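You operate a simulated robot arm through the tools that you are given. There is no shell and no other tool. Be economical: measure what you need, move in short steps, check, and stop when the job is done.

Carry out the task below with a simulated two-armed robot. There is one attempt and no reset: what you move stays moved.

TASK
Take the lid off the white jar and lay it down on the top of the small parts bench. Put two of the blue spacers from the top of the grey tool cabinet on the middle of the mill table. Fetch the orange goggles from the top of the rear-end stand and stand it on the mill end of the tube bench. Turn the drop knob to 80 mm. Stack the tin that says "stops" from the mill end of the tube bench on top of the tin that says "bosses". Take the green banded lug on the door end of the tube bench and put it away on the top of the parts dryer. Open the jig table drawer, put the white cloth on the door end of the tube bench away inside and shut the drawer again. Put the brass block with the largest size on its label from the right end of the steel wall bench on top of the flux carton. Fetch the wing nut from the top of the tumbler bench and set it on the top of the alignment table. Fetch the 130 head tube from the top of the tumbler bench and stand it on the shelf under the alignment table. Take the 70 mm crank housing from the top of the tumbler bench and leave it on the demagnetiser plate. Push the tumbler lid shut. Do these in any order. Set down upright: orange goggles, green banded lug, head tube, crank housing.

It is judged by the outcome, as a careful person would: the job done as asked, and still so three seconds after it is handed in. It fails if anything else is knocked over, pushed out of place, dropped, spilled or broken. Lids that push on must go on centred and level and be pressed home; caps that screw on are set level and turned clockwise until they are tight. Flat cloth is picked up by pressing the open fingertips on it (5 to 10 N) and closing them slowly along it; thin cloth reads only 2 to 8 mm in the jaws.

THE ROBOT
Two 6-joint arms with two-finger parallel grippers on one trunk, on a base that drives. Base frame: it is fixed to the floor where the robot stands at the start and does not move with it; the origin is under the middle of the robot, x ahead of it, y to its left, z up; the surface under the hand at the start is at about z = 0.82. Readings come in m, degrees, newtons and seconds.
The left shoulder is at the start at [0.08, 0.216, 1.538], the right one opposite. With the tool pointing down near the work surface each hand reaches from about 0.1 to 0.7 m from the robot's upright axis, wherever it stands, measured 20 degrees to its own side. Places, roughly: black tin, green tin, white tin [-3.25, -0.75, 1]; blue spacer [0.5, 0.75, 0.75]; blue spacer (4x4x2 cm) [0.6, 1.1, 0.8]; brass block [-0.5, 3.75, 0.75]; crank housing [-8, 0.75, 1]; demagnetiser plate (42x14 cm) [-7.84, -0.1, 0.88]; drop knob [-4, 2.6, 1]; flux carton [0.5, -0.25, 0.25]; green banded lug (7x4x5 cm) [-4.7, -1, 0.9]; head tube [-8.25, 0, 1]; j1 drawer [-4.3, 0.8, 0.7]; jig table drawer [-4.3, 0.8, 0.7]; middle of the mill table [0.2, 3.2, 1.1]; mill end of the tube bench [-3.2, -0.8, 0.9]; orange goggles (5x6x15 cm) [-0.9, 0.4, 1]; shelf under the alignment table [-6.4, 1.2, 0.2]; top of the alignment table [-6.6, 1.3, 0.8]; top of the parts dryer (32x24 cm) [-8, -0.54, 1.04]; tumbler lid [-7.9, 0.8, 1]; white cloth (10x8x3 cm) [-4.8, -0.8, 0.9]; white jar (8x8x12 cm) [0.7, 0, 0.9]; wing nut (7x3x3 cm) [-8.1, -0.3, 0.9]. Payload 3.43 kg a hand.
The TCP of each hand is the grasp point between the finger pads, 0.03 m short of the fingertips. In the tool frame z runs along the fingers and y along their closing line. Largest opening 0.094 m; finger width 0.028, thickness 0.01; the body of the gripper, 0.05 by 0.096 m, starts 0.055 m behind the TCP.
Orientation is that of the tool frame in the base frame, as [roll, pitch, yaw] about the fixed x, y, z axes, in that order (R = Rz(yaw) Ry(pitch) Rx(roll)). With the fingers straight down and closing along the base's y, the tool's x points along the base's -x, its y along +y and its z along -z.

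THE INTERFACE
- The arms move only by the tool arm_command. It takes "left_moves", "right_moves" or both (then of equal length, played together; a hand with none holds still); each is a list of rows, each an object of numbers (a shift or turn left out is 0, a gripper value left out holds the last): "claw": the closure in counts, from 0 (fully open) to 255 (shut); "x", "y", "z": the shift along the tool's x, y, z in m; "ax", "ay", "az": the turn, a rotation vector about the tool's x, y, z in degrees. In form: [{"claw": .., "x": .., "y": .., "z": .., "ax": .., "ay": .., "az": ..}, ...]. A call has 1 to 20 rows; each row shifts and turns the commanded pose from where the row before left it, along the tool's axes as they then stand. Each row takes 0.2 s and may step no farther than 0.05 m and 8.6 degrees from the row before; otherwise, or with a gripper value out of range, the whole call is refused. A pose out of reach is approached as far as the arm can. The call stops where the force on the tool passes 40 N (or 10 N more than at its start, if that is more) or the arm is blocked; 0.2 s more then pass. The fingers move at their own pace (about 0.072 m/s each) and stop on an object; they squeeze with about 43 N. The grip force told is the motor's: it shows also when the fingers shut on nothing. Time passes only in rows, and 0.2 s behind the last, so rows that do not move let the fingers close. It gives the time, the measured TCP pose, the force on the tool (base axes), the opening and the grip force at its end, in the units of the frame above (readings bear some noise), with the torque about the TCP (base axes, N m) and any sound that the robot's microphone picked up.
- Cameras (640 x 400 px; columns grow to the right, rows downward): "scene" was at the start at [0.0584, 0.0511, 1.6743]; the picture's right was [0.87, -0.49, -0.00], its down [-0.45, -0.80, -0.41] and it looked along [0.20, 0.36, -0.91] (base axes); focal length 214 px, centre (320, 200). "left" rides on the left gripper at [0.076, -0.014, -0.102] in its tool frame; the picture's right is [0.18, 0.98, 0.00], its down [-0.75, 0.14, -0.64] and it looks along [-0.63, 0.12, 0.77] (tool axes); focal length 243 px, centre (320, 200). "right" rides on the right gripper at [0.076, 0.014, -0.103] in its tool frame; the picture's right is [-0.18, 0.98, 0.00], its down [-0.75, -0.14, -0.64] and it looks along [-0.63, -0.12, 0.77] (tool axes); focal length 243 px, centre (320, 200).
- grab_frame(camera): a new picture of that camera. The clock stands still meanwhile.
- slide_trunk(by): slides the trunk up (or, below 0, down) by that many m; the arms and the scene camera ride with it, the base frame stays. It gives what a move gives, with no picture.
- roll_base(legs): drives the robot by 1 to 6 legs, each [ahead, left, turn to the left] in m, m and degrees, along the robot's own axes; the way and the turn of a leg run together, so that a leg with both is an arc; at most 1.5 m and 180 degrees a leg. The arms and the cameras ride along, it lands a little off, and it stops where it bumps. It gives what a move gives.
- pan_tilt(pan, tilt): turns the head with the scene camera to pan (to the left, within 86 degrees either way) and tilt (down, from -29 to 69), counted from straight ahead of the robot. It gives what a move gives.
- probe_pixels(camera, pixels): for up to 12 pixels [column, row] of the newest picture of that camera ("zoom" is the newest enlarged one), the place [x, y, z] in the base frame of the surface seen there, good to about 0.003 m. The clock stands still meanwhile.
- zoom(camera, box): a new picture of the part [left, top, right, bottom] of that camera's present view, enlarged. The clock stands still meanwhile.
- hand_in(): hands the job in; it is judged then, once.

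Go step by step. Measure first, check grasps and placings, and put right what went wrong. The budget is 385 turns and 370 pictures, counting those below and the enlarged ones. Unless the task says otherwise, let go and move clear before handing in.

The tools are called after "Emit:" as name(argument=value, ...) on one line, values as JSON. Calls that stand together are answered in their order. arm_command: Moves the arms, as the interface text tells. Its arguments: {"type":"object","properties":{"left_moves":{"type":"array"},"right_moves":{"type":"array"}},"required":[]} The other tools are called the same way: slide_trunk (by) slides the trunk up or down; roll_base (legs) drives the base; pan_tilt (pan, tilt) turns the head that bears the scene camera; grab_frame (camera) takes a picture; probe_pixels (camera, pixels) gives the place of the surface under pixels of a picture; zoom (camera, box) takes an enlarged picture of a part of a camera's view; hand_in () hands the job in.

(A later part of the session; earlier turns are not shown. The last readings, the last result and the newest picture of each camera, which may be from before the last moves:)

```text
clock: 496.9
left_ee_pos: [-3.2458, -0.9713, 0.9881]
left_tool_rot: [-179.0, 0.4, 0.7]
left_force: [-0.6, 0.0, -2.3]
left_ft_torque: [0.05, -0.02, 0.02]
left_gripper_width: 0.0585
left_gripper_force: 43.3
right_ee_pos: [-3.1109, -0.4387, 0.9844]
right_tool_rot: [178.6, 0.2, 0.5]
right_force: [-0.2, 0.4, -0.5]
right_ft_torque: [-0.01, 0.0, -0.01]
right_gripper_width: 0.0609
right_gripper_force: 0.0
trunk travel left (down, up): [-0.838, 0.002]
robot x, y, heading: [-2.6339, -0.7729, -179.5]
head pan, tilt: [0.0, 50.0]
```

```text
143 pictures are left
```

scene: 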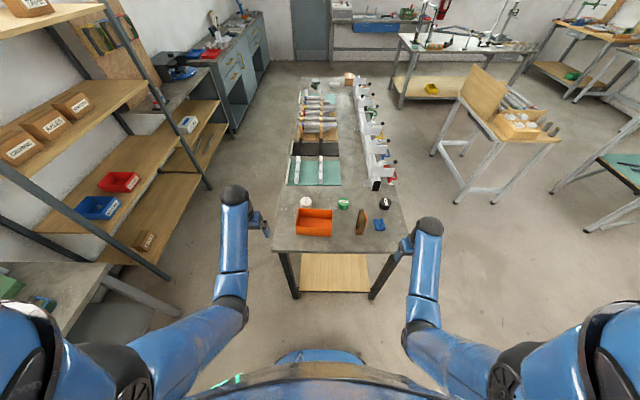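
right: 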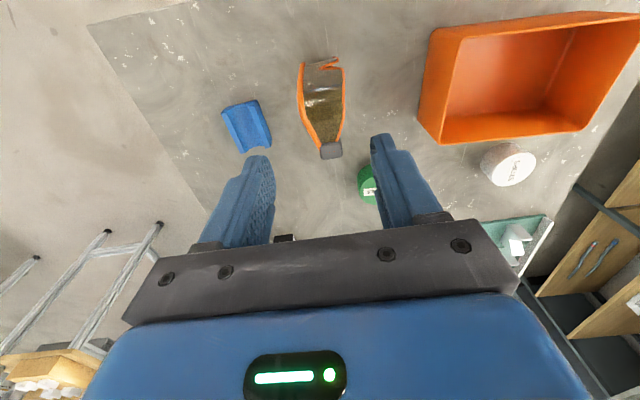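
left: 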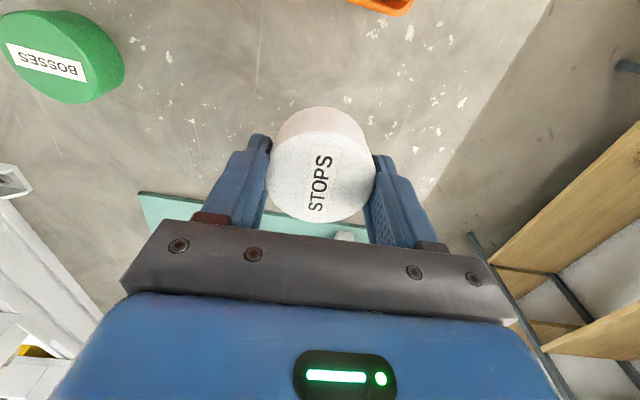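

White tin held. Shift the base right 0.2 m to bring it over the green tin.

Emit:
roll_base(legs=[[0, -0.2, 0]])

Emit:
grab_frame(camera="left")

Emit:
zoom(camera="scene", box=[250, 190, 370, 270])

```text
clock: 498.5
left_ee_pos: [-3.2468, -0.7732, 0.9884]
left_tool_rot: [-178.8, 0.5, 0.8]
left_force: [0.5, -0.4, -1.1]
left_ft_torque: [0.05, 0.02, 0.04]
left_gripper_width: 0.0583
left_gripper_force: 43.1
right_ee_pos: [-3.1102, -0.2421, 0.9869]
right_tool_rot: [178.8, 0.1, 0.6]
right_force: [-0.7, -0.4, 0.0]
right_ft_torque: [0.02, 0.04, -0.01]
right_gripper_width: 0.0609
right_gripper_force: 0.1
trunk travel left (down, up): [-0.838, 0.002]
robot x, y, heading: [-2.636, -0.5717, -179.7]
head pan, tilt: [0.0, 50.0]
```

```text
142 pictures are left
```

left: 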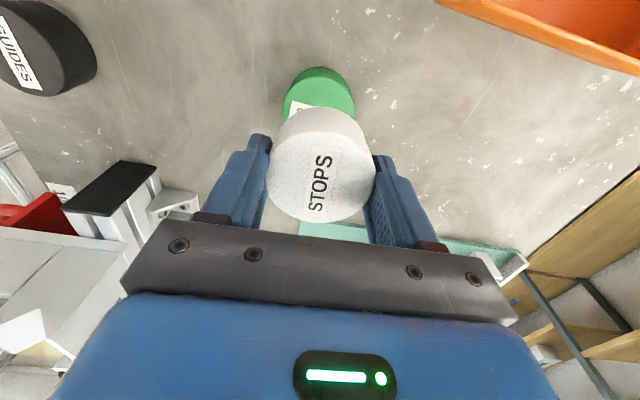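

```text
5.00 times, centred on (310, 230) of scene
```

zoom: 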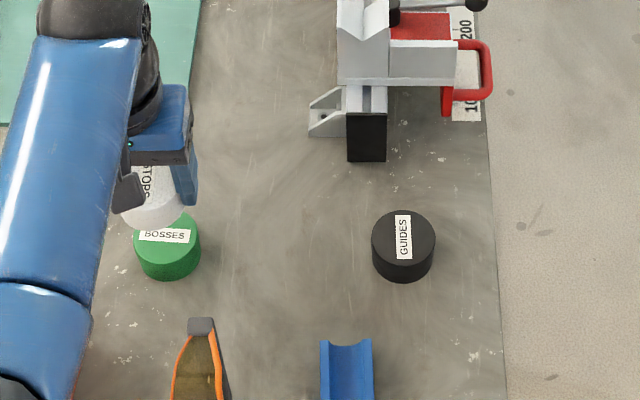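

Emit:
arm_command(left_moves=[{"y": -0.002, "x": 0.001, "z": 0.025}, {"z": 0.018}, {"z": 0.006}, {"z": 0.002}, {}])

Emit:
arm_command(left_moves=[{"z": 0.002}, {"z": 0.002}, {}])

```text
clock: 499.7
left_ee_pos: [-3.2458, -0.7664, 0.936]
left_tool_rot: [-179.0, 0.6, 0.7]
left_force: [-0.7, -0.7, -1.0]
left_ft_torque: [0.0, -0.02, -0.03]
left_gripper_width: 0.0586
left_gripper_force: 42.6
right_ee_pos: [-3.1124, -0.2377, 0.9867]
right_tool_rot: [178.5, 0.1, 0.6]
right_force: [0.4, -0.3, -0.2]
right_ft_torque: [0.02, -0.03, 0.02]
right_gripper_width: 0.061
right_gripper_force: 0.1
trunk travel left (down, up): [-0.838, 0.002]
robot x, y, heading: [-2.6325, -0.5761, -179.4]
head pan, tilt: [0.0, 50.0]
```

```text
clock: 500.5
left_ee_pos: [-3.2473, -0.7668, 0.9337]
left_tool_rot: [-179.0, 0.6, 0.7]
left_force: [0.1, 0.8, 3.4]
left_ft_torque: [0.05, 0.01, -0.04]
left_gripper_width: 0.0587
left_gripper_force: 42.9
right_ee_pos: [-3.1108, -0.237, 0.9855]
right_tool_rot: [178.6, 0.1, 0.6]
right_force: [0.2, 0.3, -0.3]
right_ft_torque: [-0.02, 0.01, 0.0]
right_gripper_width: 0.0612
right_gripper_force: 0.1
trunk travel left (down, up): [-0.838, 0.002]
robot x, y, heading: [-2.6339, -0.5718, -179.7]
head pan, tilt: [0.0, 50.0]
```

Emit:
arm_command(left_moves=[{"z": -0.003}, {"y": 0.004, "x": 0.001}, {"z": 0.004}, {"z": 0.001}, {}])

Emit:
arm_command(left_moves=[{"claw": 60}, {}, {}, {"z": -0.03}, {"z": -0.04}, {"z": -0.04}, {}])

Emit:
grab_frame(camera="left")

Emit:
grab_frame(camera="scene")

```text
clock: 501.7
left_ee_pos: [-3.2455, -0.771, 0.9335]
left_tool_rot: [-179.1, 0.7, 0.7]
left_force: [-0.9, -1.4, 15.3]
left_ft_torque: [0.05, -0.03, 0.0]
left_gripper_width: 0.0588
left_gripper_force: 42.5
right_ee_pos: [-3.1104, -0.2378, 0.9862]
right_tool_rot: [178.7, 0.2, 0.5]
right_force: [0.1, 0.1, 0.3]
right_ft_torque: [0.01, -0.02, 0.0]
right_gripper_width: 0.0608
right_gripper_force: 0.1
trunk travel left (down, up): [-0.838, 0.002]
robot x, y, heading: [-2.6339, -0.5759, -179.6]
head pan, tilt: [0.0, 50.0]
```

```text
clock: 503.3
left_ee_pos: [-3.2457, -0.774, 1.0425]
left_tool_rot: [-179.0, 0.5, 0.8]
left_force: [-0.2, 0.1, 0.3]
left_ft_torque: [-0.02, -0.04, 0.0]
left_gripper_width: 0.0719
left_gripper_force: 0.0
right_ee_pos: [-3.1119, -0.2375, 0.9849]
right_tool_rot: [178.7, 0.1, 0.5]
right_force: [0.5, -1.0, 0.3]
right_ft_torque: [0.01, -0.03, 0.01]
right_gripper_width: 0.0608
right_gripper_force: 0.0
trunk travel left (down, up): [-0.838, 0.002]
robot x, y, heading: [-2.6328, -0.5748, -179.7]
head pan, tilt: [0.0, 50.0]
```

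```text
140 pictures are left
```

left: 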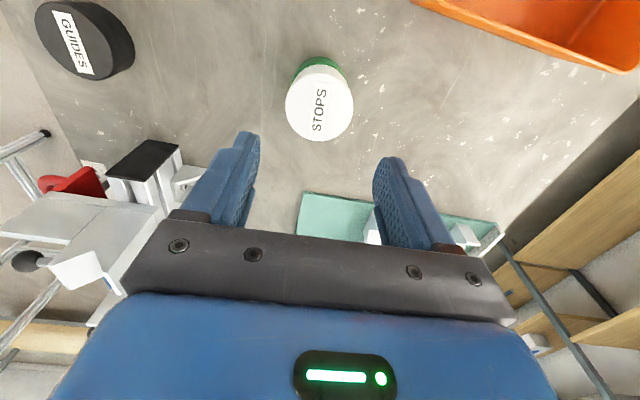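

```text
139 pictures are left
```

scene: 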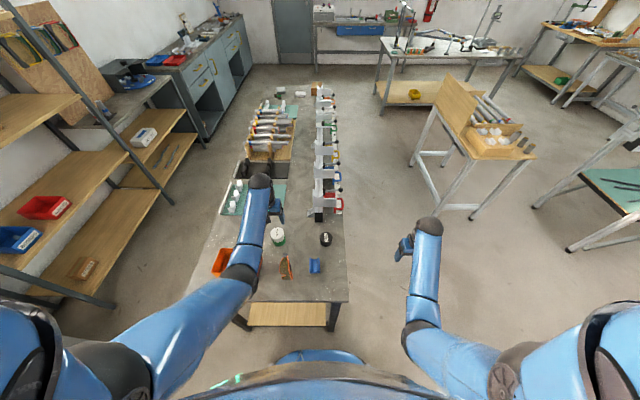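

Tins stacked. Next the door end of the tube bench; check the passage between bench and jig table first.

Emit:
probe_pixels(camera="scene", pixels=[[471, 212], [431, 160], [440, 110], [530, 155], [340, 200], [320, 95], [300, 90], [279, 92], [377, 92], [420, 105]])

Emit:
zoom(camera="scene", box=[390, 60, 550, 220])

```text
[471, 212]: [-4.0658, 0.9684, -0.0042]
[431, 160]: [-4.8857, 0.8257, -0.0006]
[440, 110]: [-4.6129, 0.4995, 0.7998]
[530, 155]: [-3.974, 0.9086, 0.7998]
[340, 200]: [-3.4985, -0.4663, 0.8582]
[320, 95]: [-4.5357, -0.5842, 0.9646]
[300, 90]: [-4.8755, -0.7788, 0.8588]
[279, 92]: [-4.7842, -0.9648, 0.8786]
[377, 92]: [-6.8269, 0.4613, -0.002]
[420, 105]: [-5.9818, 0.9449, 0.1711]
```

```text
2.50 times, centred on (470, 140) of scene
```

zoom: 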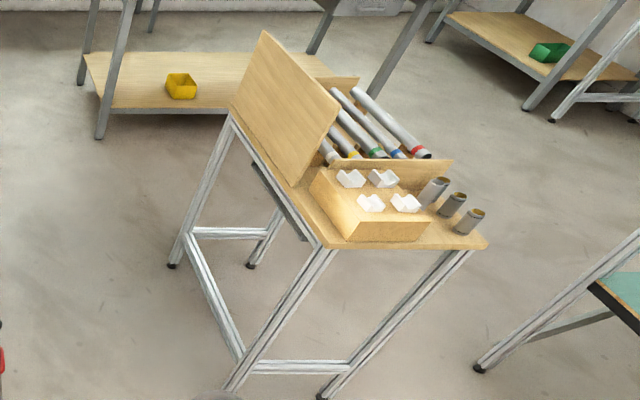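

The jig table's drawer side faces the aisle (y≈0.5). Drive into the aisle and turn to face +y.

Emit:
roll_base(legs=[[0, -0.58, 0], [0.55, 0, 0], [0, 0, -90]])

Emit:
arm_command(left_moves=[{"x": 0.025, "z": 0.03}, {"x": 0.03, "z": 0.03}, {"x": 0.035, "z": 0.02}, {"x": 0.04}, {"x": 0.04}, {"x": 0.04}], right_moves=[{"x": 0.02, "z": 0.03}, {"x": 0.02, "z": 0.02}, {"x": 0.02}, {"x": 0.02}, {"y": 0.03}, {"y": 0.03}])

Emit:
pan_tilt(pan=40, tilt=40)

Emit:
grab_frame(camera="scene")

```text
clock: 513.2
left_ee_pos: [-3.3983, 0.6125, 1.0419]
left_tool_rot: [-179.0, 0.5, -89.0]
left_force: [0.5, 0.5, -0.5]
left_ft_torque: [0.01, 0.0, 0.01]
left_gripper_width: 0.072
left_gripper_force: 0.1
right_ee_pos: [-2.8597, 0.4823, 0.9847]
right_tool_rot: [178.5, 0.0, -89.1]
right_force: [1.1, 0.5, 0.2]
right_ft_torque: [0.01, 0.01, -0.02]
right_gripper_width: 0.0609
right_gripper_force: 0.1
trunk travel left (down, up): [-0.838, 0.002]
robot x, y, heading: [-3.1943, 0.0032, 90.7]
head pan, tilt: [0.0, 50.0]
```

```text
clock: 514.6
left_ee_pos: [-3.3918, 0.4034, 0.962]
left_tool_rot: [-179.0, 0.7, -89.0]
left_force: [0.0, -0.4, 0.1]
left_ft_torque: [0.02, 0.04, 0.04]
left_gripper_width: 0.0717
left_gripper_force: 0.1
right_ee_pos: [-2.9224, 0.3992, 0.9378]
right_tool_rot: [178.7, 0.2, -89.1]
right_force: [0.4, -0.4, -0.3]
right_ft_torque: [0.0, 0.02, 0.01]
right_gripper_width: 0.0605
right_gripper_force: 0.1
trunk travel left (down, up): [-0.838, 0.002]
robot x, y, heading: [-3.1949, 0.0026, 90.9]
head pan, tilt: [0.0, 50.0]
```

```text
clock: 515.6
left_ee_pos: [-3.3907, 0.4068, 0.9598]
left_tool_rot: [-179.1, 0.5, -88.9]
left_force: [-0.2, 0.0, -0.2]
left_ft_torque: [-0.01, 0.01, -0.02]
left_gripper_width: 0.072
left_gripper_force: 0.0
right_ee_pos: [-2.9212, 0.4007, 0.9382]
right_tool_rot: [178.6, 0.2, -89.1]
right_force: [0.0, 0.5, 0.7]
right_ft_torque: [-0.02, -0.02, 0.02]
right_gripper_width: 0.0607
right_gripper_force: 0.1
trunk travel left (down, up): [-0.838, 0.002]
robot x, y, heading: [-3.1952, 0.0026, 90.7]
head pan, tilt: [40.0, 40.0]
```

```text
137 pictures are left
```

scene: 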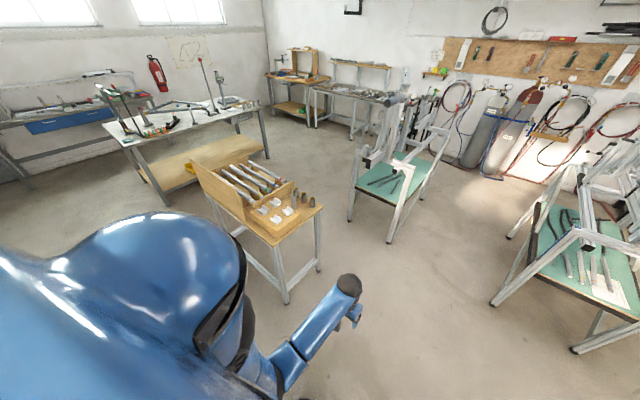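

Emit:
roll_base(legs=[[-0.03, 1.05, -0.5]])

Emit:
pan_tilt(pan=0, tilt=55)

Emit:
grab_frame(camera="scene")

Emit:
grab_frame(camera="left")

```text
clock: 521.1
left_ee_pos: [-4.4424, 0.371, 0.9599]
left_tool_rot: [-179.1, 0.5, -89.7]
left_force: [0.6, 0.1, 0.1]
left_ft_torque: [-0.01, 0.02, -0.03]
left_gripper_width: 0.0717
left_gripper_force: 0.1
right_ee_pos: [-3.9728, 0.3613, 0.9368]
right_tool_rot: [178.5, 0.1, -89.8]
right_force: [0.2, -0.2, -0.4]
right_ft_torque: [-0.01, -0.01, -0.01]
right_gripper_width: 0.061
right_gripper_force: 0.0
trunk travel left (down, up): [-0.838, 0.002]
robot x, y, heading: [-4.248, -0.0312, 90.1]
head pan, tilt: [40.0, 40.0]
```

```text
clock: 522.1
left_ee_pos: [-4.4432, 0.3704, 0.96]
left_tool_rot: [-179.0, 0.6, -89.7]
left_force: [0.0, 0.2, 0.0]
left_ft_torque: [-0.01, -0.01, 0.0]
left_gripper_width: 0.0719
left_gripper_force: 0.1
right_ee_pos: [-3.975, 0.3605, 0.9383]
right_tool_rot: [178.6, 0.1, -89.9]
right_force: [-0.3, -0.5, 0.6]
right_ft_torque: [0.0, -0.02, -0.01]
right_gripper_width: 0.0607
right_gripper_force: 0.0
trunk travel left (down, up): [-0.838, 0.002]
robot x, y, heading: [-4.2539, -0.0315, 90.0]
head pan, tilt: [0.0, 55.0]
```

```text
136 pictures are left
```

scene: 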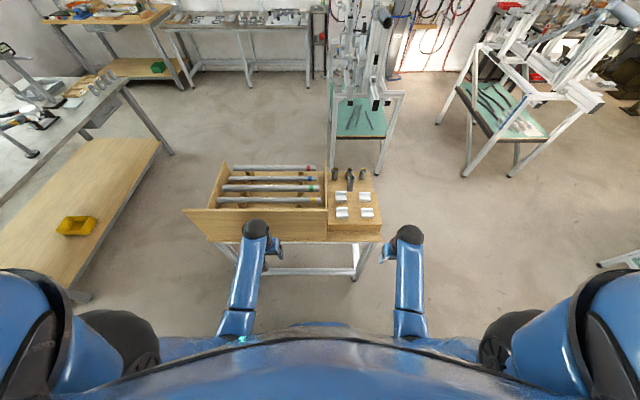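

```text
135 pictures are left
```

left: 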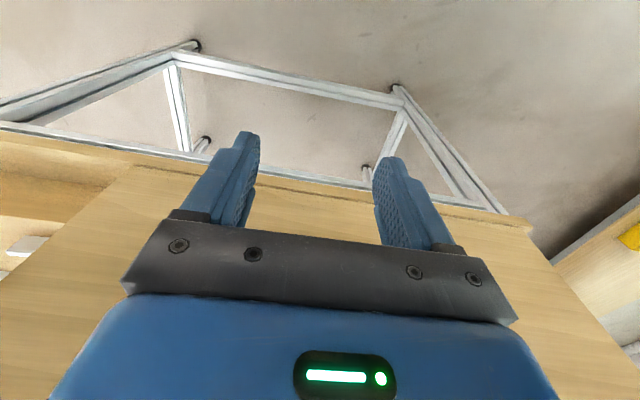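

The drawer front can't be seen from above. Lower the trunk 0.4 m to look under the table edge.

Emit:
slide_trunk(by=-0.4)

Emit:
pan_tilt(pan=0, tilt=40)

Emit:
grab_frame(camera="scene")

```text
clock: 526.0
left_ee_pos: [-4.4436, 0.3711, 0.5606]
left_tool_rot: [-179.0, 0.6, -89.7]
left_force: [-0.5, 0.3, -0.1]
left_ft_torque: [0.05, -0.03, -0.02]
left_gripper_width: 0.0721
left_gripper_force: 0.1
right_ee_pos: [-3.974, 0.3594, 0.5366]
right_tool_rot: [178.6, 0.1, -89.8]
right_force: [-0.3, 0.3, -1.2]
right_ft_torque: [0.02, -0.02, -0.02]
right_gripper_width: 0.0603
right_gripper_force: 0.2
trunk travel left (down, up): [-0.438, 0.402]
robot x, y, heading: [-4.2475, -0.0306, 90.0]
head pan, tilt: [0.0, 55.0]
```

```text
clock: 526.8
left_ee_pos: [-4.4446, 0.3705, 0.5597]
left_tool_rot: [-178.9, 0.5, -89.8]
left_force: [-0.1, 0.6, -0.3]
left_ft_torque: [0.04, 0.01, 0.01]
left_gripper_width: 0.0719
left_gripper_force: 0.1
right_ee_pos: [-3.9733, 0.3609, 0.5374]
right_tool_rot: [178.6, 0.1, -89.8]
right_force: [-0.4, 1.1, -0.5]
right_ft_torque: [0.02, -0.01, 0.02]
right_gripper_width: 0.0608
right_gripper_force: 0.1
trunk travel left (down, up): [-0.438, 0.402]
robot x, y, heading: [-4.2519, -0.0312, 89.8]
head pan, tilt: [0.0, 40.0]
```

```text
134 pictures are left
```

scene: 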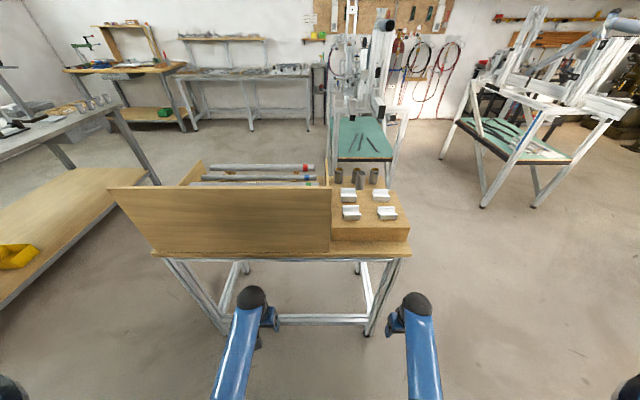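

Emit:
slide_trunk(by=-0.38)

Emit:
pan_tilt(pan=0, tilt=15)

Emit:
grab_frame(camera="scene")

```text
clock: 530.4
left_ee_pos: [-4.4436, 0.3707, 0.1788]
left_tool_rot: [-179.1, 0.5, -89.8]
left_force: [-0.1, -0.3, 0.5]
left_ft_torque: [0.01, 0.0, 0.02]
left_gripper_width: 0.0718
left_gripper_force: 0.2
right_ee_pos: [-3.9738, 0.3612, 0.1571]
right_tool_rot: [178.7, 0.1, -89.8]
right_force: [-1.0, -0.7, 1.0]
right_ft_torque: [0.01, 0.02, 0.01]
right_gripper_width: 0.0609
right_gripper_force: 0.1
trunk travel left (down, up): [-0.058, 0.782]
robot x, y, heading: [-4.2527, -0.0333, 90.0]
head pan, tilt: [0.0, 40.0]
```

```text
clock: 531.3
left_ee_pos: [-4.4438, 0.372, 0.1804]
left_tool_rot: [-179.0, 0.5, -89.7]
left_force: [0.0, 0.4, -0.9]
left_ft_torque: [0.0, 0.02, -0.01]
left_gripper_width: 0.0717
left_gripper_force: 0.0
right_ee_pos: [-3.9732, 0.3603, 0.1574]
right_tool_rot: [178.7, 0.2, -89.8]
right_force: [-0.5, 0.2, 0.7]
right_ft_torque: [0.01, -0.04, 0.01]
right_gripper_width: 0.0607
right_gripper_force: 0.0
trunk travel left (down, up): [-0.058, 0.782]
robot x, y, heading: [-4.2518, -0.0333, 89.8]
head pan, tilt: [0.0, 15.0]
```

```text
133 pictures are left
```

scene: 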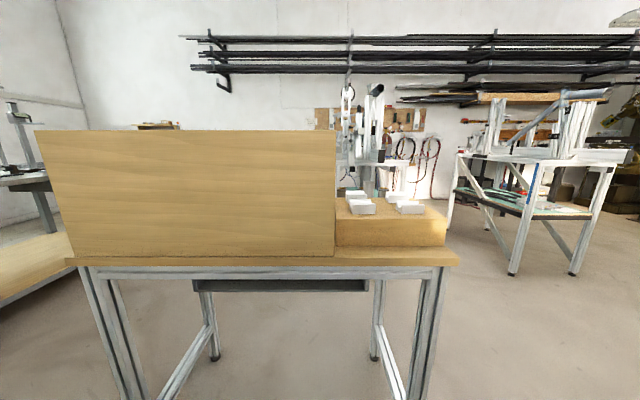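

The drawer's box is under the far side, so it opens toward +y. Raise the trunk and measure the space behind the table.

Emit:
slide_trunk(by=0.4)

Emit:
slide_trunk(by=0.38)

Emit:
pan_tilt(pan=0, tilt=45)

Emit:
grab_frame(camera="scene")

Emit:
probe_pixels(camera="scene", pixels=[[372, 222], [380, 190], [378, 130], [335, 120], [405, 130], [360, 100], [350, 265], [215, 185], [345, 155], [470, 120], [240, 110], [310, 100]])

```text
clock: 535.1
left_ee_pos: [-4.4438, 0.3701, 0.5801]
left_tool_rot: [-179.1, 0.5, -89.7]
left_force: [-0.2, 0.3, -0.9]
left_ft_torque: [-0.03, 0.01, 0.0]
left_gripper_width: 0.0719
left_gripper_force: 0.0
right_ee_pos: [-3.9734, 0.3599, 0.5571]
right_tool_rot: [178.5, 0.1, -89.8]
right_force: [0.3, -0.3, 0.2]
right_ft_torque: [-0.02, 0.03, 0.01]
right_gripper_width: 0.0611
right_gripper_force: 0.0
trunk travel left (down, up): [-0.458, 0.382]
robot x, y, heading: [-4.2484, -0.0338, 90.0]
head pan, tilt: [0.0, 15.0]
```

```text
clock: 538.8
left_ee_pos: [-4.4425, 0.3698, 0.9599]
left_tool_rot: [-179.0, 0.6, -89.7]
left_force: [0.7, -0.2, -0.4]
left_ft_torque: [0.0, 0.03, -0.01]
left_gripper_width: 0.0719
left_gripper_force: 0.0
right_ee_pos: [-3.973, 0.3613, 0.9373]
right_tool_rot: [178.6, 0.0, -89.8]
right_force: [0.2, -0.5, -0.1]
right_ft_torque: [-0.03, 0.04, 0.02]
right_gripper_width: 0.0609
right_gripper_force: 0.1
trunk travel left (down, up): [-0.838, 0.002]
robot x, y, heading: [-4.25, -0.0337, 90.1]
head pan, tilt: [0.0, 15.0]
```

```text
clock: 539.8
left_ee_pos: [-4.4437, 0.3707, 0.9606]
left_tool_rot: [-179.1, 0.4, -89.6]
left_force: [-0.3, 0.0, -0.9]
left_ft_torque: [-0.02, -0.01, 0.0]
left_gripper_width: 0.0719
left_gripper_force: 0.0
right_ee_pos: [-3.9744, 0.3606, 0.9372]
right_tool_rot: [178.6, 0.1, -89.8]
right_force: [0.4, -1.1, -0.6]
right_ft_torque: [0.01, -0.01, 0.03]
right_gripper_width: 0.0608
right_gripper_force: 0.1
trunk travel left (down, up): [-0.838, 0.002]
robot x, y, heading: [-4.2502, -0.0325, 90.1]
head pan, tilt: [0.0, 45.0]
```

```text
132 pictures are left
```

scene: 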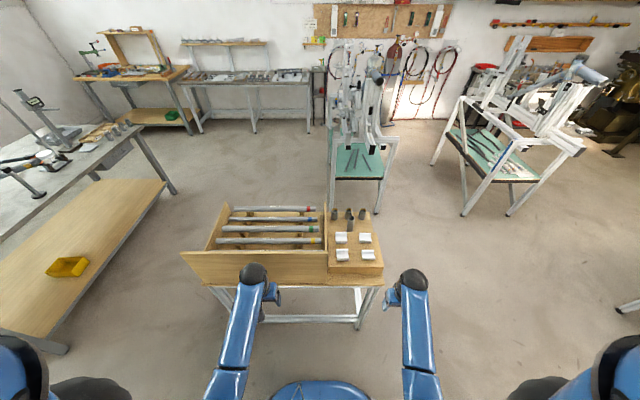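

```text
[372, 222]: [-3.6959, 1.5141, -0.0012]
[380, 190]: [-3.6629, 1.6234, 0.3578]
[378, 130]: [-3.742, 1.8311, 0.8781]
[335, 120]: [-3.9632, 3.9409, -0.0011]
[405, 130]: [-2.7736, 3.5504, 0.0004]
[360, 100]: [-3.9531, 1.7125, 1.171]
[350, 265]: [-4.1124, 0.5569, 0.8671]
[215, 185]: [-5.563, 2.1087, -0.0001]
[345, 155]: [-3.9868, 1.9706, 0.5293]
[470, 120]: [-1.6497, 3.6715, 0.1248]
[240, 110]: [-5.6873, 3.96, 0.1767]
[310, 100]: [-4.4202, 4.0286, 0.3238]
```

Stand's front is at y≈1.6 for x>-4.0; there is room at (-4.4,1.7) behind the table. Go around the west side of the jig table.

Emit:
roll_base(legs=[[0, 0.8, 0], [1.45, 0, 0], [0.5, 0, 0]])

Emit:
roll_base(legs=[[0, 0, -90], [0, 0, -90]])

Emit:
pan_tilt(pan=30, tilt=40)

Emit:
grab_frame(camera="scene")

```text
clock: 545.4
left_ee_pos: [-5.235, 0.4801, 0.9594]
left_tool_rot: [-179.0, 0.6, -90.6]
left_force: [0.7, 0.2, 0.0]
left_ft_torque: [0.02, -0.04, 0.06]
left_gripper_width: 0.0718
left_gripper_force: 0.0
right_ee_pos: [-4.7668, 0.4563, 0.937]
right_tool_rot: [178.4, -0.9, -90.6]
right_force: [3.2, -6.6, 1.6]
right_ft_torque: [0.67, 0.36, -0.08]
right_gripper_width: 0.0608
right_gripper_force: 0.0
trunk travel left (down, up): [-0.838, 0.002]
robot x, y, heading: [-5.0505, 0.0737, 89.0]
head pan, tilt: [0.0, 45.0]
stopped in leg 2: the force on the tool passed its limit at 126 N (the readings are from after the stop); the commanded pose is now the measured one
```

```text
clock: 553.5
left_ee_pos: [-4.8731, -0.3388, 0.959]
left_tool_rot: [-179.1, 0.6, 87.9]
left_force: [0.3, -0.5, -1.2]
left_ft_torque: [-0.01, 0.02, -0.01]
left_gripper_width: 0.0719
left_gripper_force: 0.0
right_ee_pos: [-5.3403, -0.3025, 0.9368]
right_tool_rot: [178.3, -0.9, 88.2]
right_force: [-0.5, -0.2, -0.2]
right_ft_torque: [0.0, -0.01, 0.03]
right_gripper_width: 0.0608
right_gripper_force: 0.1
trunk travel left (down, up): [-0.838, 0.002]
robot x, y, heading: [-5.0494, 0.0779, -92.4]
head pan, tilt: [0.0, 45.0]
```

```text
clock: 554.5
left_ee_pos: [-4.8732, -0.3383, 0.9601]
left_tool_rot: [-178.9, 0.5, 88.0]
left_force: [-0.3, 0.4, 0.1]
left_ft_torque: [0.0, 0.0, -0.02]
left_gripper_width: 0.0719
left_gripper_force: 0.0
right_ee_pos: [-5.3397, -0.3027, 0.9371]
right_tool_rot: [178.5, -0.9, 88.1]
right_force: [-0.4, 0.5, -0.4]
right_ft_torque: [0.01, 0.05, 0.03]
right_gripper_width: 0.0607
right_gripper_force: 0.1
trunk travel left (down, up): [-0.838, 0.002]
robot x, y, heading: [-5.046, 0.075, -92.2]
head pan, tilt: [30.0, 40.0]
```

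```text
131 pictures are left
```

scene: 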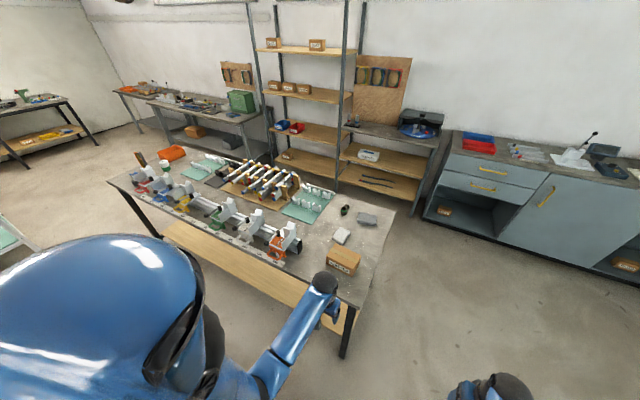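

The right hand bumped the jig table's board while passing; I'll check it later. I'm now facing the tube bench's door end: look closely at cloth and lug.

Emit:
zoom(camera="scene", box=[300, 190, 400, 290])

Emit:
probe_pixels(camera="zoom", pixels=[[270, 192], [250, 175], [290, 180], [265, 215], [280, 85], [265, 100], [300, 90], [290, 300], [360, 120], [395, 250], [240, 260], [460, 90]])

```text
4.00 times, centred on (350, 240) of scene
```

zoom: 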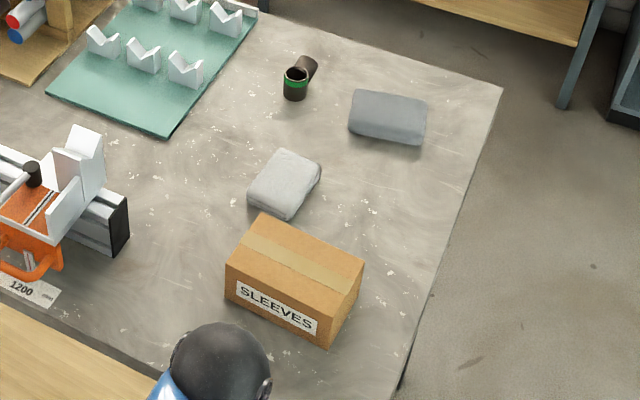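

```text
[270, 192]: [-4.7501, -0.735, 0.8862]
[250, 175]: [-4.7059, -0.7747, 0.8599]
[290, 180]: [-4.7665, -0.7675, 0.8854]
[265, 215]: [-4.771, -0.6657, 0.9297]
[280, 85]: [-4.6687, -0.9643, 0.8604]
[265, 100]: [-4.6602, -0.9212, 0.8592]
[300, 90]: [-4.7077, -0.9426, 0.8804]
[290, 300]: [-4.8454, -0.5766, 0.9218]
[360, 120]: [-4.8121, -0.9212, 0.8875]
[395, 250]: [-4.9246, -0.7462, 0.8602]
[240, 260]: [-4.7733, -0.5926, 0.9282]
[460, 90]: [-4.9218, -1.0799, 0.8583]
```

Cloth: white folded pad at ≈(-4.758,-0.75), top 0.886, next to the SLEEVES carton (top 0.93). Extend and raise the left hand first, then move in.

Emit:
arm_command(left_moves=[{"x": -0.03, "z": -0.02, "claw": 0}, {"x": -0.03, "z": -0.02}, {"x": -0.03, "z": -0.02}, {"x": -0.035, "z": -0.02}, {"x": -0.035, "z": -0.01}, {"x": -0.03}, {}])

Emit:
roll_base(legs=[[0.19, 0.06, 2.2]])

Emit:
grab_frame(camera="left")

```text
clock: 556.0
left_ee_pos: [-4.8769, -0.5306, 1.0529]
left_tool_rot: [-179.0, 0.6, 88.0]
left_force: [-1.1, 0.1, -0.2]
left_ft_torque: [0.04, 0.01, 0.01]
left_gripper_width: 0.094
left_gripper_force: 0.1
right_ee_pos: [-5.3402, -0.3033, 0.9367]
right_tool_rot: [178.4, -0.9, 88.1]
right_force: [-0.6, -0.1, 0.0]
right_ft_torque: [0.02, 0.01, -0.02]
right_gripper_width: 0.0609
right_gripper_force: 0.1
trunk travel left (down, up): [-0.838, 0.002]
robot x, y, heading: [-5.0507, 0.0765, -92.3]
head pan, tilt: [30.0, 40.0]
```

```text
clock: 557.6
left_ee_pos: [-4.8, -0.7081, 1.0528]
left_tool_rot: [-179.1, 0.7, 90.2]
left_force: [-0.1, -0.2, 0.3]
left_ft_torque: [-0.02, -0.03, -0.03]
left_gripper_width: 0.094
left_gripper_force: 0.0
right_ee_pos: [-5.2718, -0.4986, 0.9367]
right_tool_rot: [178.3, -0.6, 90.3]
right_force: [-0.2, 1.0, -0.4]
right_ft_torque: [-0.05, -0.05, -0.03]
right_gripper_width: 0.0608
right_gripper_force: 0.1
trunk travel left (down, up): [-0.838, 0.002]
robot x, y, heading: [-4.9936, -0.1151, -89.7]
head pan, tilt: [30.0, 40.0]
```

```text
129 pictures are left
```

left: 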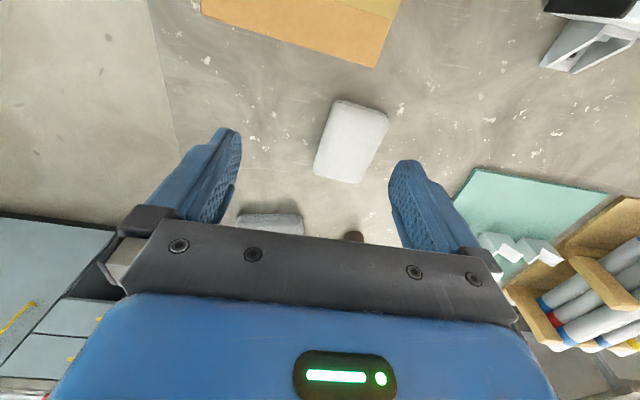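

Emit:
probe_pixels(camera="left", pixels=[[340, 103], [385, 113], [316, 172], [357, 182], [352, 140], [363, 106], [336, 178], [328, 138], [372, 148]])

```text
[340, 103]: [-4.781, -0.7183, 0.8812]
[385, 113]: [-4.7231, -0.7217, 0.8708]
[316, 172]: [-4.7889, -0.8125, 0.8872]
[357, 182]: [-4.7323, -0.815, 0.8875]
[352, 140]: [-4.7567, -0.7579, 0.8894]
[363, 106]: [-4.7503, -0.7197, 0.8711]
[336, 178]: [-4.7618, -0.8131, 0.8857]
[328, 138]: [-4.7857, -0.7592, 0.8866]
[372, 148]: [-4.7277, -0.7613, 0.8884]
```

Cloth spans x −4.788…−4.725, y −0.715…−0.815. Move over it and descend.

Emit:
arm_command(left_moves=[{"x": -0.028, "y": 0.021}, {"x": -0.029, "y": 0.022}, {"z": 0.04}, {"z": 0.04}, {"z": 0.04}, {"z": 0.03}, {}])

Emit:
grab_frame(camera="left")

```text
clock: 559.2
left_ee_pos: [-4.7593, -0.7548, 0.911]
left_tool_rot: [-179.0, 0.5, 90.2]
left_force: [0.1, 0.2, -0.5]
left_ft_torque: [-0.03, 0.0, 0.05]
left_gripper_width: 0.0938
left_gripper_force: 0.0
left hand out of reach, approached as far as the arm can: row 6
right_ee_pos: [-5.2712, -0.5008, 0.9369]
right_tool_rot: [178.3, -0.9, 90.4]
right_force: [-0.6, 0.1, -0.2]
right_ft_torque: [0.0, -0.02, 0.0]
right_gripper_width: 0.0605
right_gripper_force: 0.1
trunk travel left (down, up): [-0.838, 0.002]
robot x, y, heading: [-4.9978, -0.1143, -90.1]
head pan, tilt: [30.0, 40.0]
```

```text
128 pictures are left
```

left: 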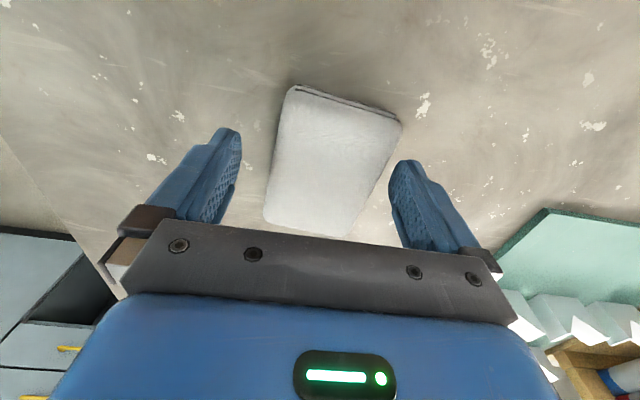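

Aligned. Lower the remaining 17 mm with the trunk and squeeze.

Emit:
slide_trunk(by=-0.018)

Emit:
arm_command(left_moves=[{"claw": 80}, {"claw": 150}, {"claw": 255}, {}, {}, {}])

Emit:
slide_trunk(by=0.018)

Emit:
arm_command(left_moves=[{"z": -0.03}, {"z": -0.04}, {"z": -0.04}, {}])

Emit:
grab_frame(camera="left")

```text
clock: 559.9
left_ee_pos: [-4.76, -0.7558, 0.8917]
left_tool_rot: [-179.0, 0.4, 90.3]
left_force: [-0.3, -0.5, 0.5]
left_ft_torque: [0.0, -0.04, 0.02]
left_gripper_width: 0.0939
left_gripper_force: 0.1
right_ee_pos: [-5.2706, -0.5011, 0.9188]
right_tool_rot: [178.4, -0.8, 90.3]
right_force: [-0.2, -0.1, -1.0]
right_ft_torque: [0.0, 0.0, -0.02]
right_gripper_width: 0.0609
right_gripper_force: 0.0
trunk travel left (down, up): [-0.82, 0.02]
robot x, y, heading: [-4.9925, -0.1152, -90.2]
head pan, tilt: [30.0, 40.0]
```

```text
clock: 561.3
left_ee_pos: [-4.7581, -0.7544, 0.8937]
left_tool_rot: [-179.0, 0.6, 90.1]
left_force: [-0.9, -2.9, 7.8]
left_ft_torque: [-0.05, -0.3, -0.15]
left_gripper_width: 0.0699
left_gripper_force: 43.6
right_ee_pos: [-5.2718, -0.5013, 0.9192]
right_tool_rot: [178.4, -0.9, 90.2]
right_force: [0.0, 0.7, -0.4]
right_ft_torque: [0.0, -0.01, 0.0]
right_gripper_width: 0.0608
right_gripper_force: 0.1
trunk travel left (down, up): [-0.82, 0.02]
robot x, y, heading: [-4.9931, -0.1117, -90.3]
head pan, tilt: [30.0, 40.0]
```

```text
clock: 561.9
left_ee_pos: [-4.7604, -0.7545, 0.9094]
left_tool_rot: [-179.0, 0.6, 90.2]
left_force: [0.0, 0.1, -0.6]
left_ft_torque: [-0.03, -0.02, 0.02]
left_gripper_width: 0.0698
left_gripper_force: 43.0
right_ee_pos: [-5.2704, -0.5012, 0.9363]
right_tool_rot: [178.5, -0.9, 90.3]
right_force: [0.6, -0.5, 0.5]
right_ft_torque: [0.04, 0.05, 0.03]
right_gripper_width: 0.0608
right_gripper_force: 0.1
trunk travel left (down, up): [-0.838, 0.002]
robot x, y, heading: [-4.996, -0.1141, -90.4]
head pan, tilt: [30.0, 40.0]
```

```text
clock: 562.9
left_ee_pos: [-4.7577, -0.7557, 1.0227]
left_tool_rot: [-179.0, 0.5, 90.2]
left_force: [-0.5, 0.2, 0.0]
left_ft_torque: [0.01, -0.03, -0.02]
left_gripper_width: 0.0695
left_gripper_force: 42.7
right_ee_pos: [-5.2714, -0.502, 0.9363]
right_tool_rot: [178.5, -1.1, 90.3]
right_force: [1.2, -0.3, 0.8]
right_ft_torque: [0.01, -0.03, -0.01]
right_gripper_width: 0.0611
right_gripper_force: 0.0
trunk travel left (down, up): [-0.838, 0.002]
robot x, y, heading: [-4.9929, -0.1123, -90.5]
head pan, tilt: [30.0, 40.0]
```

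```text
127 pictures are left
```

left: 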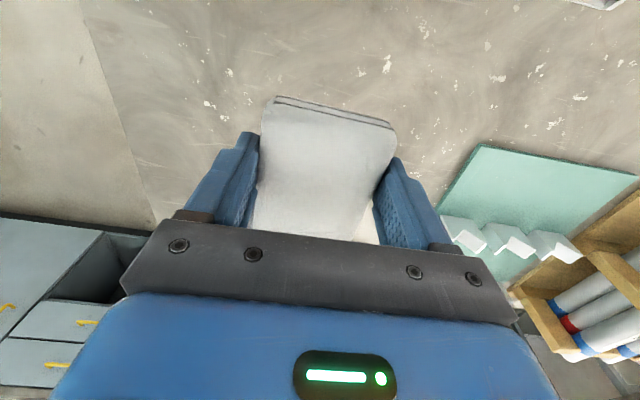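

Cloth held. Check clearance on my right (alignment table) before reversing through the gap.

Emit:
roll_base(legs=[[-0.15, 0, 0]])

Emit:
pan_tilt(pan=-86, tilt=35)

Emit:
grab_frame(camera="scene")

Emit:
pan_tilt(pan=86, tilt=35)

Emit:
grab_frame(camera="scene")

```text
clock: 564.3
left_ee_pos: [-4.7583, -0.6089, 1.0203]
left_tool_rot: [-179.1, 0.3, 90.1]
left_force: [-0.2, 0.2, -0.6]
left_ft_torque: [-0.02, -0.02, -0.03]
left_gripper_width: 0.0693
left_gripper_force: 42.7
right_ee_pos: [-5.2704, -0.3541, 0.9361]
right_tool_rot: [178.5, -1.1, 90.3]
right_force: [0.4, -0.7, -0.8]
right_ft_torque: [0.0, 0.0, 0.01]
right_gripper_width: 0.0608
right_gripper_force: 0.0
trunk travel left (down, up): [-0.838, 0.002]
robot x, y, heading: [-4.9954, 0.0349, -90.4]
head pan, tilt: [30.0, 40.0]
```

```text
clock: 566.3
left_ee_pos: [-4.7588, -0.6053, 1.0219]
left_tool_rot: [-179.0, 0.5, 90.2]
left_force: [-0.1, 0.9, -1.4]
left_ft_torque: [0.01, 0.0, 0.01]
left_gripper_width: 0.0688
left_gripper_force: 42.4
right_ee_pos: [-5.2705, -0.3513, 0.9364]
right_tool_rot: [178.4, -0.8, 90.3]
right_force: [0.3, 0.9, -0.3]
right_ft_torque: [0.03, 0.02, 0.01]
right_gripper_width: 0.061
right_gripper_force: 0.0
trunk travel left (down, up): [-0.838, 0.002]
robot x, y, heading: [-4.9954, 0.0311, -90.1]
head pan, tilt: [-85.9, 35.0]
```

```text
126 pictures are left
```

scene: 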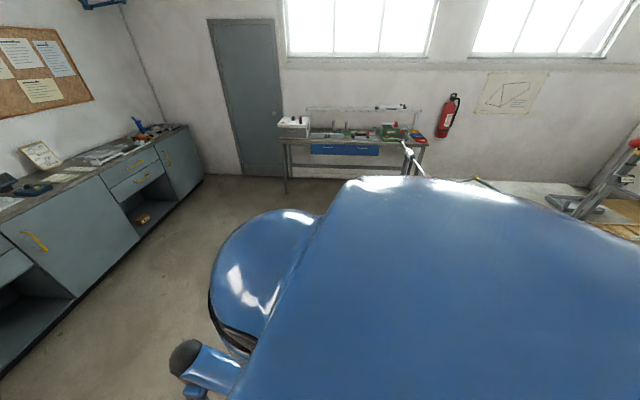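

```text
clock: 568.9
left_ee_pos: [-4.7589, -0.6059, 1.0214]
left_tool_rot: [-179.1, 0.6, 90.2]
left_force: [-0.5, -0.4, 0.2]
left_ft_torque: [-0.01, 0.0, -0.01]
left_gripper_width: 0.0687
left_gripper_force: 43.2
right_ee_pos: [-5.2714, -0.3519, 0.9376]
right_tool_rot: [178.4, -0.9, 90.2]
right_force: [-1.1, 0.2, 0.8]
right_ft_torque: [-0.01, 0.0, -0.02]
right_gripper_width: 0.0608
right_gripper_force: 0.1
trunk travel left (down, up): [-0.838, 0.002]
robot x, y, heading: [-4.9903, 0.0356, -90.5]
head pan, tilt: [85.9, 35.0]
```

```text
125 pictures are left
```

scene: 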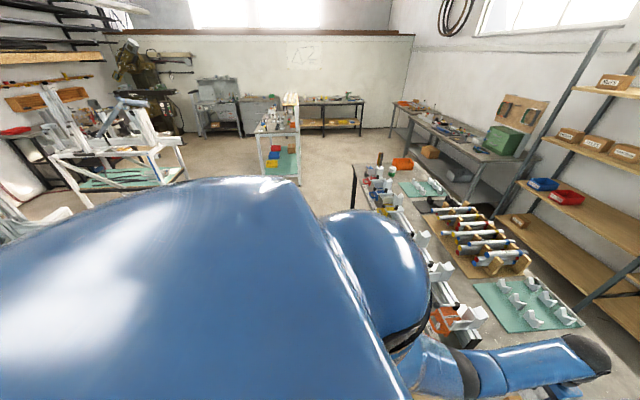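

The gap on the west side is about 1.1 m (alignment table starts near x≈-5.9). Reverse along x≈-5.2, then sidestep behind the jig table.

Emit:
roll_base(legs=[[0, -0.2, 0], [-1.4, 0, 0], [-0.5, 0, 0], [0, 0.75, 0]])

Emit:
pan_tilt(pan=0, tilt=45)

Emit:
grab_frame(camera="scene")

```text
clock: 583.0
left_ee_pos: [-4.2363, 1.2943, 1.0219]
left_tool_rot: [-179.0, 0.5, 90.7]
left_force: [0.1, 0.3, -0.4]
left_ft_torque: [0.0, 0.0, 0.03]
left_gripper_width: 0.0687
left_gripper_force: 42.8
right_ee_pos: [-4.7493, 1.5435, 0.9362]
right_tool_rot: [178.4, -1.0, 90.8]
right_force: [-0.6, 0.4, 0.8]
right_ft_torque: [0.02, -0.01, 0.0]
right_gripper_width: 0.0608
right_gripper_force: 0.1
trunk travel left (down, up): [-0.838, 0.002]
robot x, y, heading: [-4.4781, 1.9319, -89.6]
head pan, tilt: [85.9, 35.0]
stopped in leg 4: the robot was blocked; the commanded pose is now the measured one
```

```text
clock: 584.6
left_ee_pos: [-4.2349, 1.2939, 1.0214]
left_tool_rot: [-178.9, 0.5, 90.8]
left_force: [0.7, -0.2, -0.5]
left_ft_torque: [0.03, -0.02, 0.02]
left_gripper_width: 0.0685
left_gripper_force: 43.1
right_ee_pos: [-4.7508, 1.5423, 0.9366]
right_tool_rot: [178.4, -1.0, 90.9]
right_force: [-0.3, -0.6, 0.1]
right_ft_torque: [0.05, 0.01, 0.01]
right_gripper_width: 0.0607
right_gripper_force: 0.0
trunk travel left (down, up): [-0.838, 0.002]
robot x, y, heading: [-4.4786, 1.9307, -89.3]
head pan, tilt: [0.0, 45.0]
```

```text
124 pictures are left
```

scene: 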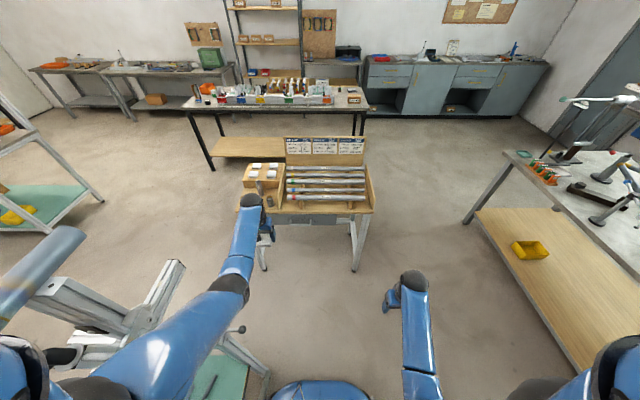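

The drawer front is visible at (325,218). Zoom and measure.

Emit:
zoom(camera="scene", box=[230, 130, 390, 250])

Emit:
probe_pixels(camera="zoom", pixels=[[345, 352], [420, 348], [290, 355], [385, 352], [384, 345], [384, 358], [440, 330], [330, 330], [410, 295], [570, 300]])

```text
3.33 times, centred on (310, 190) of scene
```

zoom: 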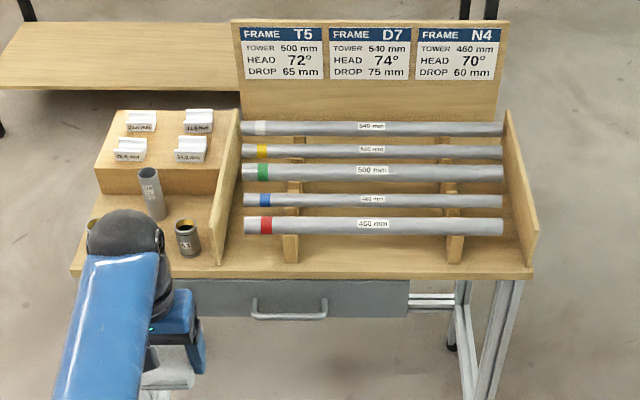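

```text
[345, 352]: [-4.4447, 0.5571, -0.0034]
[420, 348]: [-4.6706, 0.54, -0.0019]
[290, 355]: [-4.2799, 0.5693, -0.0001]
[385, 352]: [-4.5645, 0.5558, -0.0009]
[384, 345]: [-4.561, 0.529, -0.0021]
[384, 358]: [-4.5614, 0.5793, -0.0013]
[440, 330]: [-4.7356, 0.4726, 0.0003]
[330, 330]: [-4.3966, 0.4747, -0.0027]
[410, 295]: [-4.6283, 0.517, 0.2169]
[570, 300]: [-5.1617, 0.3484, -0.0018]
```

Emit:
probe_pixels(camera="zoom", pixels=[[289, 316], [270, 316], [310, 315], [254, 306], [325, 305], [289, 300], [230, 300], [380, 300], [380, 272], [300, 275], [289, 308]])

Emit:
zoom(camera="scene", box=[275, 205, 345, 235])

```text
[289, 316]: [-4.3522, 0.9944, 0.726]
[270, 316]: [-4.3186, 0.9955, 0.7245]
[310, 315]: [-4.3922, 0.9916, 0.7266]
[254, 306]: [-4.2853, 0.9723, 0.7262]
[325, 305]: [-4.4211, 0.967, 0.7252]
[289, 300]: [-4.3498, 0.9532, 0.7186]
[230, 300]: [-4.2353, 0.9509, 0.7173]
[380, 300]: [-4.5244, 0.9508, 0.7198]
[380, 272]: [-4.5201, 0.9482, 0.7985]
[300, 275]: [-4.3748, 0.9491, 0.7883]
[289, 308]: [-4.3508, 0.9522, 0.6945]
```

```text
9.14 times, centred on (310, 220) of scene
```

zoom: 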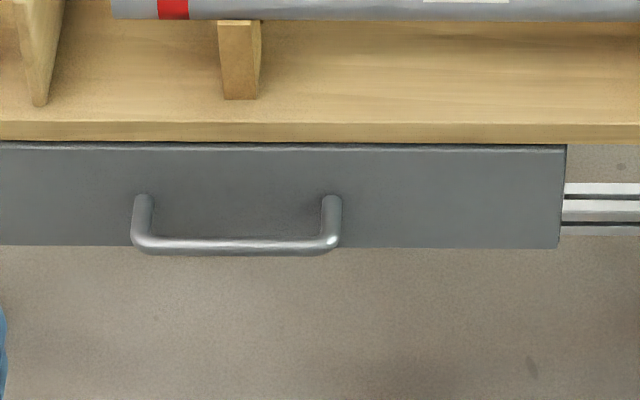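

The handle bar is at (-4.352,0.995,0.727). With the robot turned 30° left at (-4.55,1.6) the right hand can take it naturally. Move there.

Emit:
roll_base(legs=[[0.32, -0.07, 0], [0, 0, 30]])

Emit:
grab_frame(camera="scene")

```text
clock: 588.2
left_ee_pos: [-4.0117, 1.1869, 1.0227]
left_tool_rot: [-179.1, 0.5, 121.1]
left_force: [0.1, 0.3, -0.1]
left_ft_torque: [0.02, 0.05, -0.04]
left_gripper_width: 0.0687
left_gripper_force: 42.3
right_ee_pos: [-4.5837, 1.1408, 0.9364]
right_tool_rot: [178.3, -0.9, 121.3]
right_force: [0.0, 0.1, 0.2]
right_ft_torque: [-0.03, 0.0, -0.02]
right_gripper_width: 0.0608
right_gripper_force: 0.0
trunk travel left (down, up): [-0.838, 0.002]
robot x, y, heading: [-4.5458, 1.6152, -59.2]
head pan, tilt: [0.0, 45.0]
```

```text
121 pictures are left
```

scene: 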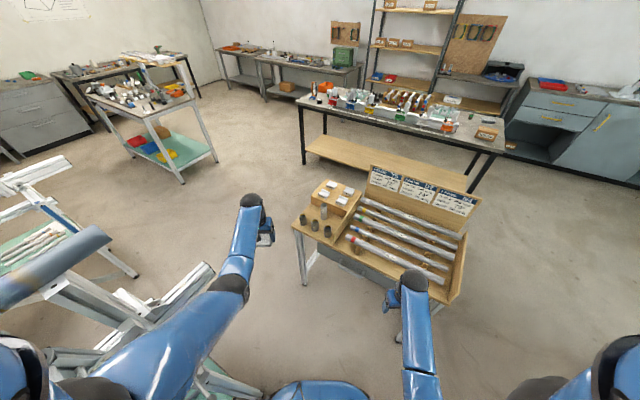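

Rotate the right hand so it closes across the bar (world y), then move above the handle.

Emit:
arm_command(right_moves=[{"az": 8.6, "claw": 60}, {"az": 8.6}, {"az": 8.6}, {"az": 8.6}, {"az": 8.6}, {"az": 8.6}, {"az": 8.6}, {"az": 8.6}, {"az": 8.6}, {"az": 8.6}, {"az": 8.6}, {"az": 8.6}, {"az": 8.6}, {"az": 8.6}, {}])

Emit:
arm_command(right_moves=[{"x": 0.04, "y": 0.02}, {"x": 0.04, "y": 0.025}, {"x": 0.04, "y": 0.025}, {"x": 0.04, "y": 0.025}, {"x": 0.04, "y": 0.025}, {"x": 0.032, "y": 0.021}, {}])

Emit:
grab_frame(camera="right")

```text
clock: 591.4
left_ee_pos: [-4.0118, 1.1878, 1.0228]
left_tool_rot: [-179.1, 0.5, 121.2]
left_force: [0.1, -0.2, -0.4]
left_ft_torque: [-0.01, -0.01, 0.0]
left_gripper_width: 0.0687
left_gripper_force: 43.2
right_ee_pos: [-4.5808, 1.1415, 0.9363]
right_tool_rot: [-178.3, -0.9, 0.8]
right_force: [0.8, 0.3, 0.3]
right_ft_torque: [-0.01, 0.01, 0.0]
right_gripper_width: 0.072
right_gripper_force: 0.0
trunk travel left (down, up): [-0.838, 0.002]
robot x, y, heading: [-4.5449, 1.6154, -59.4]
head pan, tilt: [0.0, 45.0]
```

```text
clock: 593.0
left_ee_pos: [-4.0128, 1.1879, 1.0228]
left_tool_rot: [-179.0, 0.5, 121.2]
left_force: [0.6, -0.1, -0.5]
left_ft_torque: [0.02, 0.01, 0.01]
left_gripper_width: 0.0688
left_gripper_force: 42.9
right_ee_pos: [-4.3472, 1.0016, 0.9349]
right_tool_rot: [-178.3, -1.0, 0.9]
right_force: [-0.5, -0.8, -0.1]
right_ft_torque: [0.0, 0.06, 0.0]
right_gripper_width: 0.0718
right_gripper_force: 0.1
trunk travel left (down, up): [-0.838, 0.002]
robot x, y, heading: [-4.544, 1.621, -59.3]
head pan, tilt: [0.0, 45.0]
```

```text
120 pictures are left
```

right: 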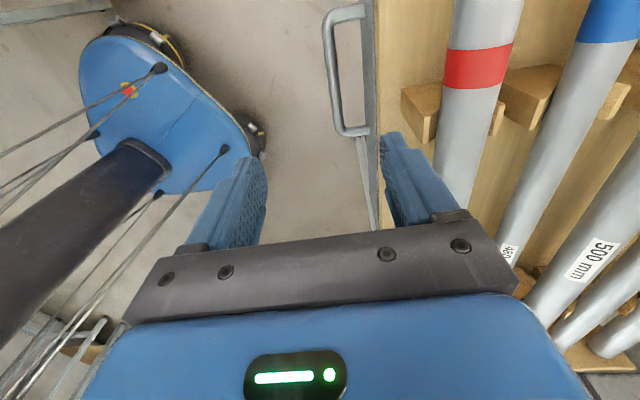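

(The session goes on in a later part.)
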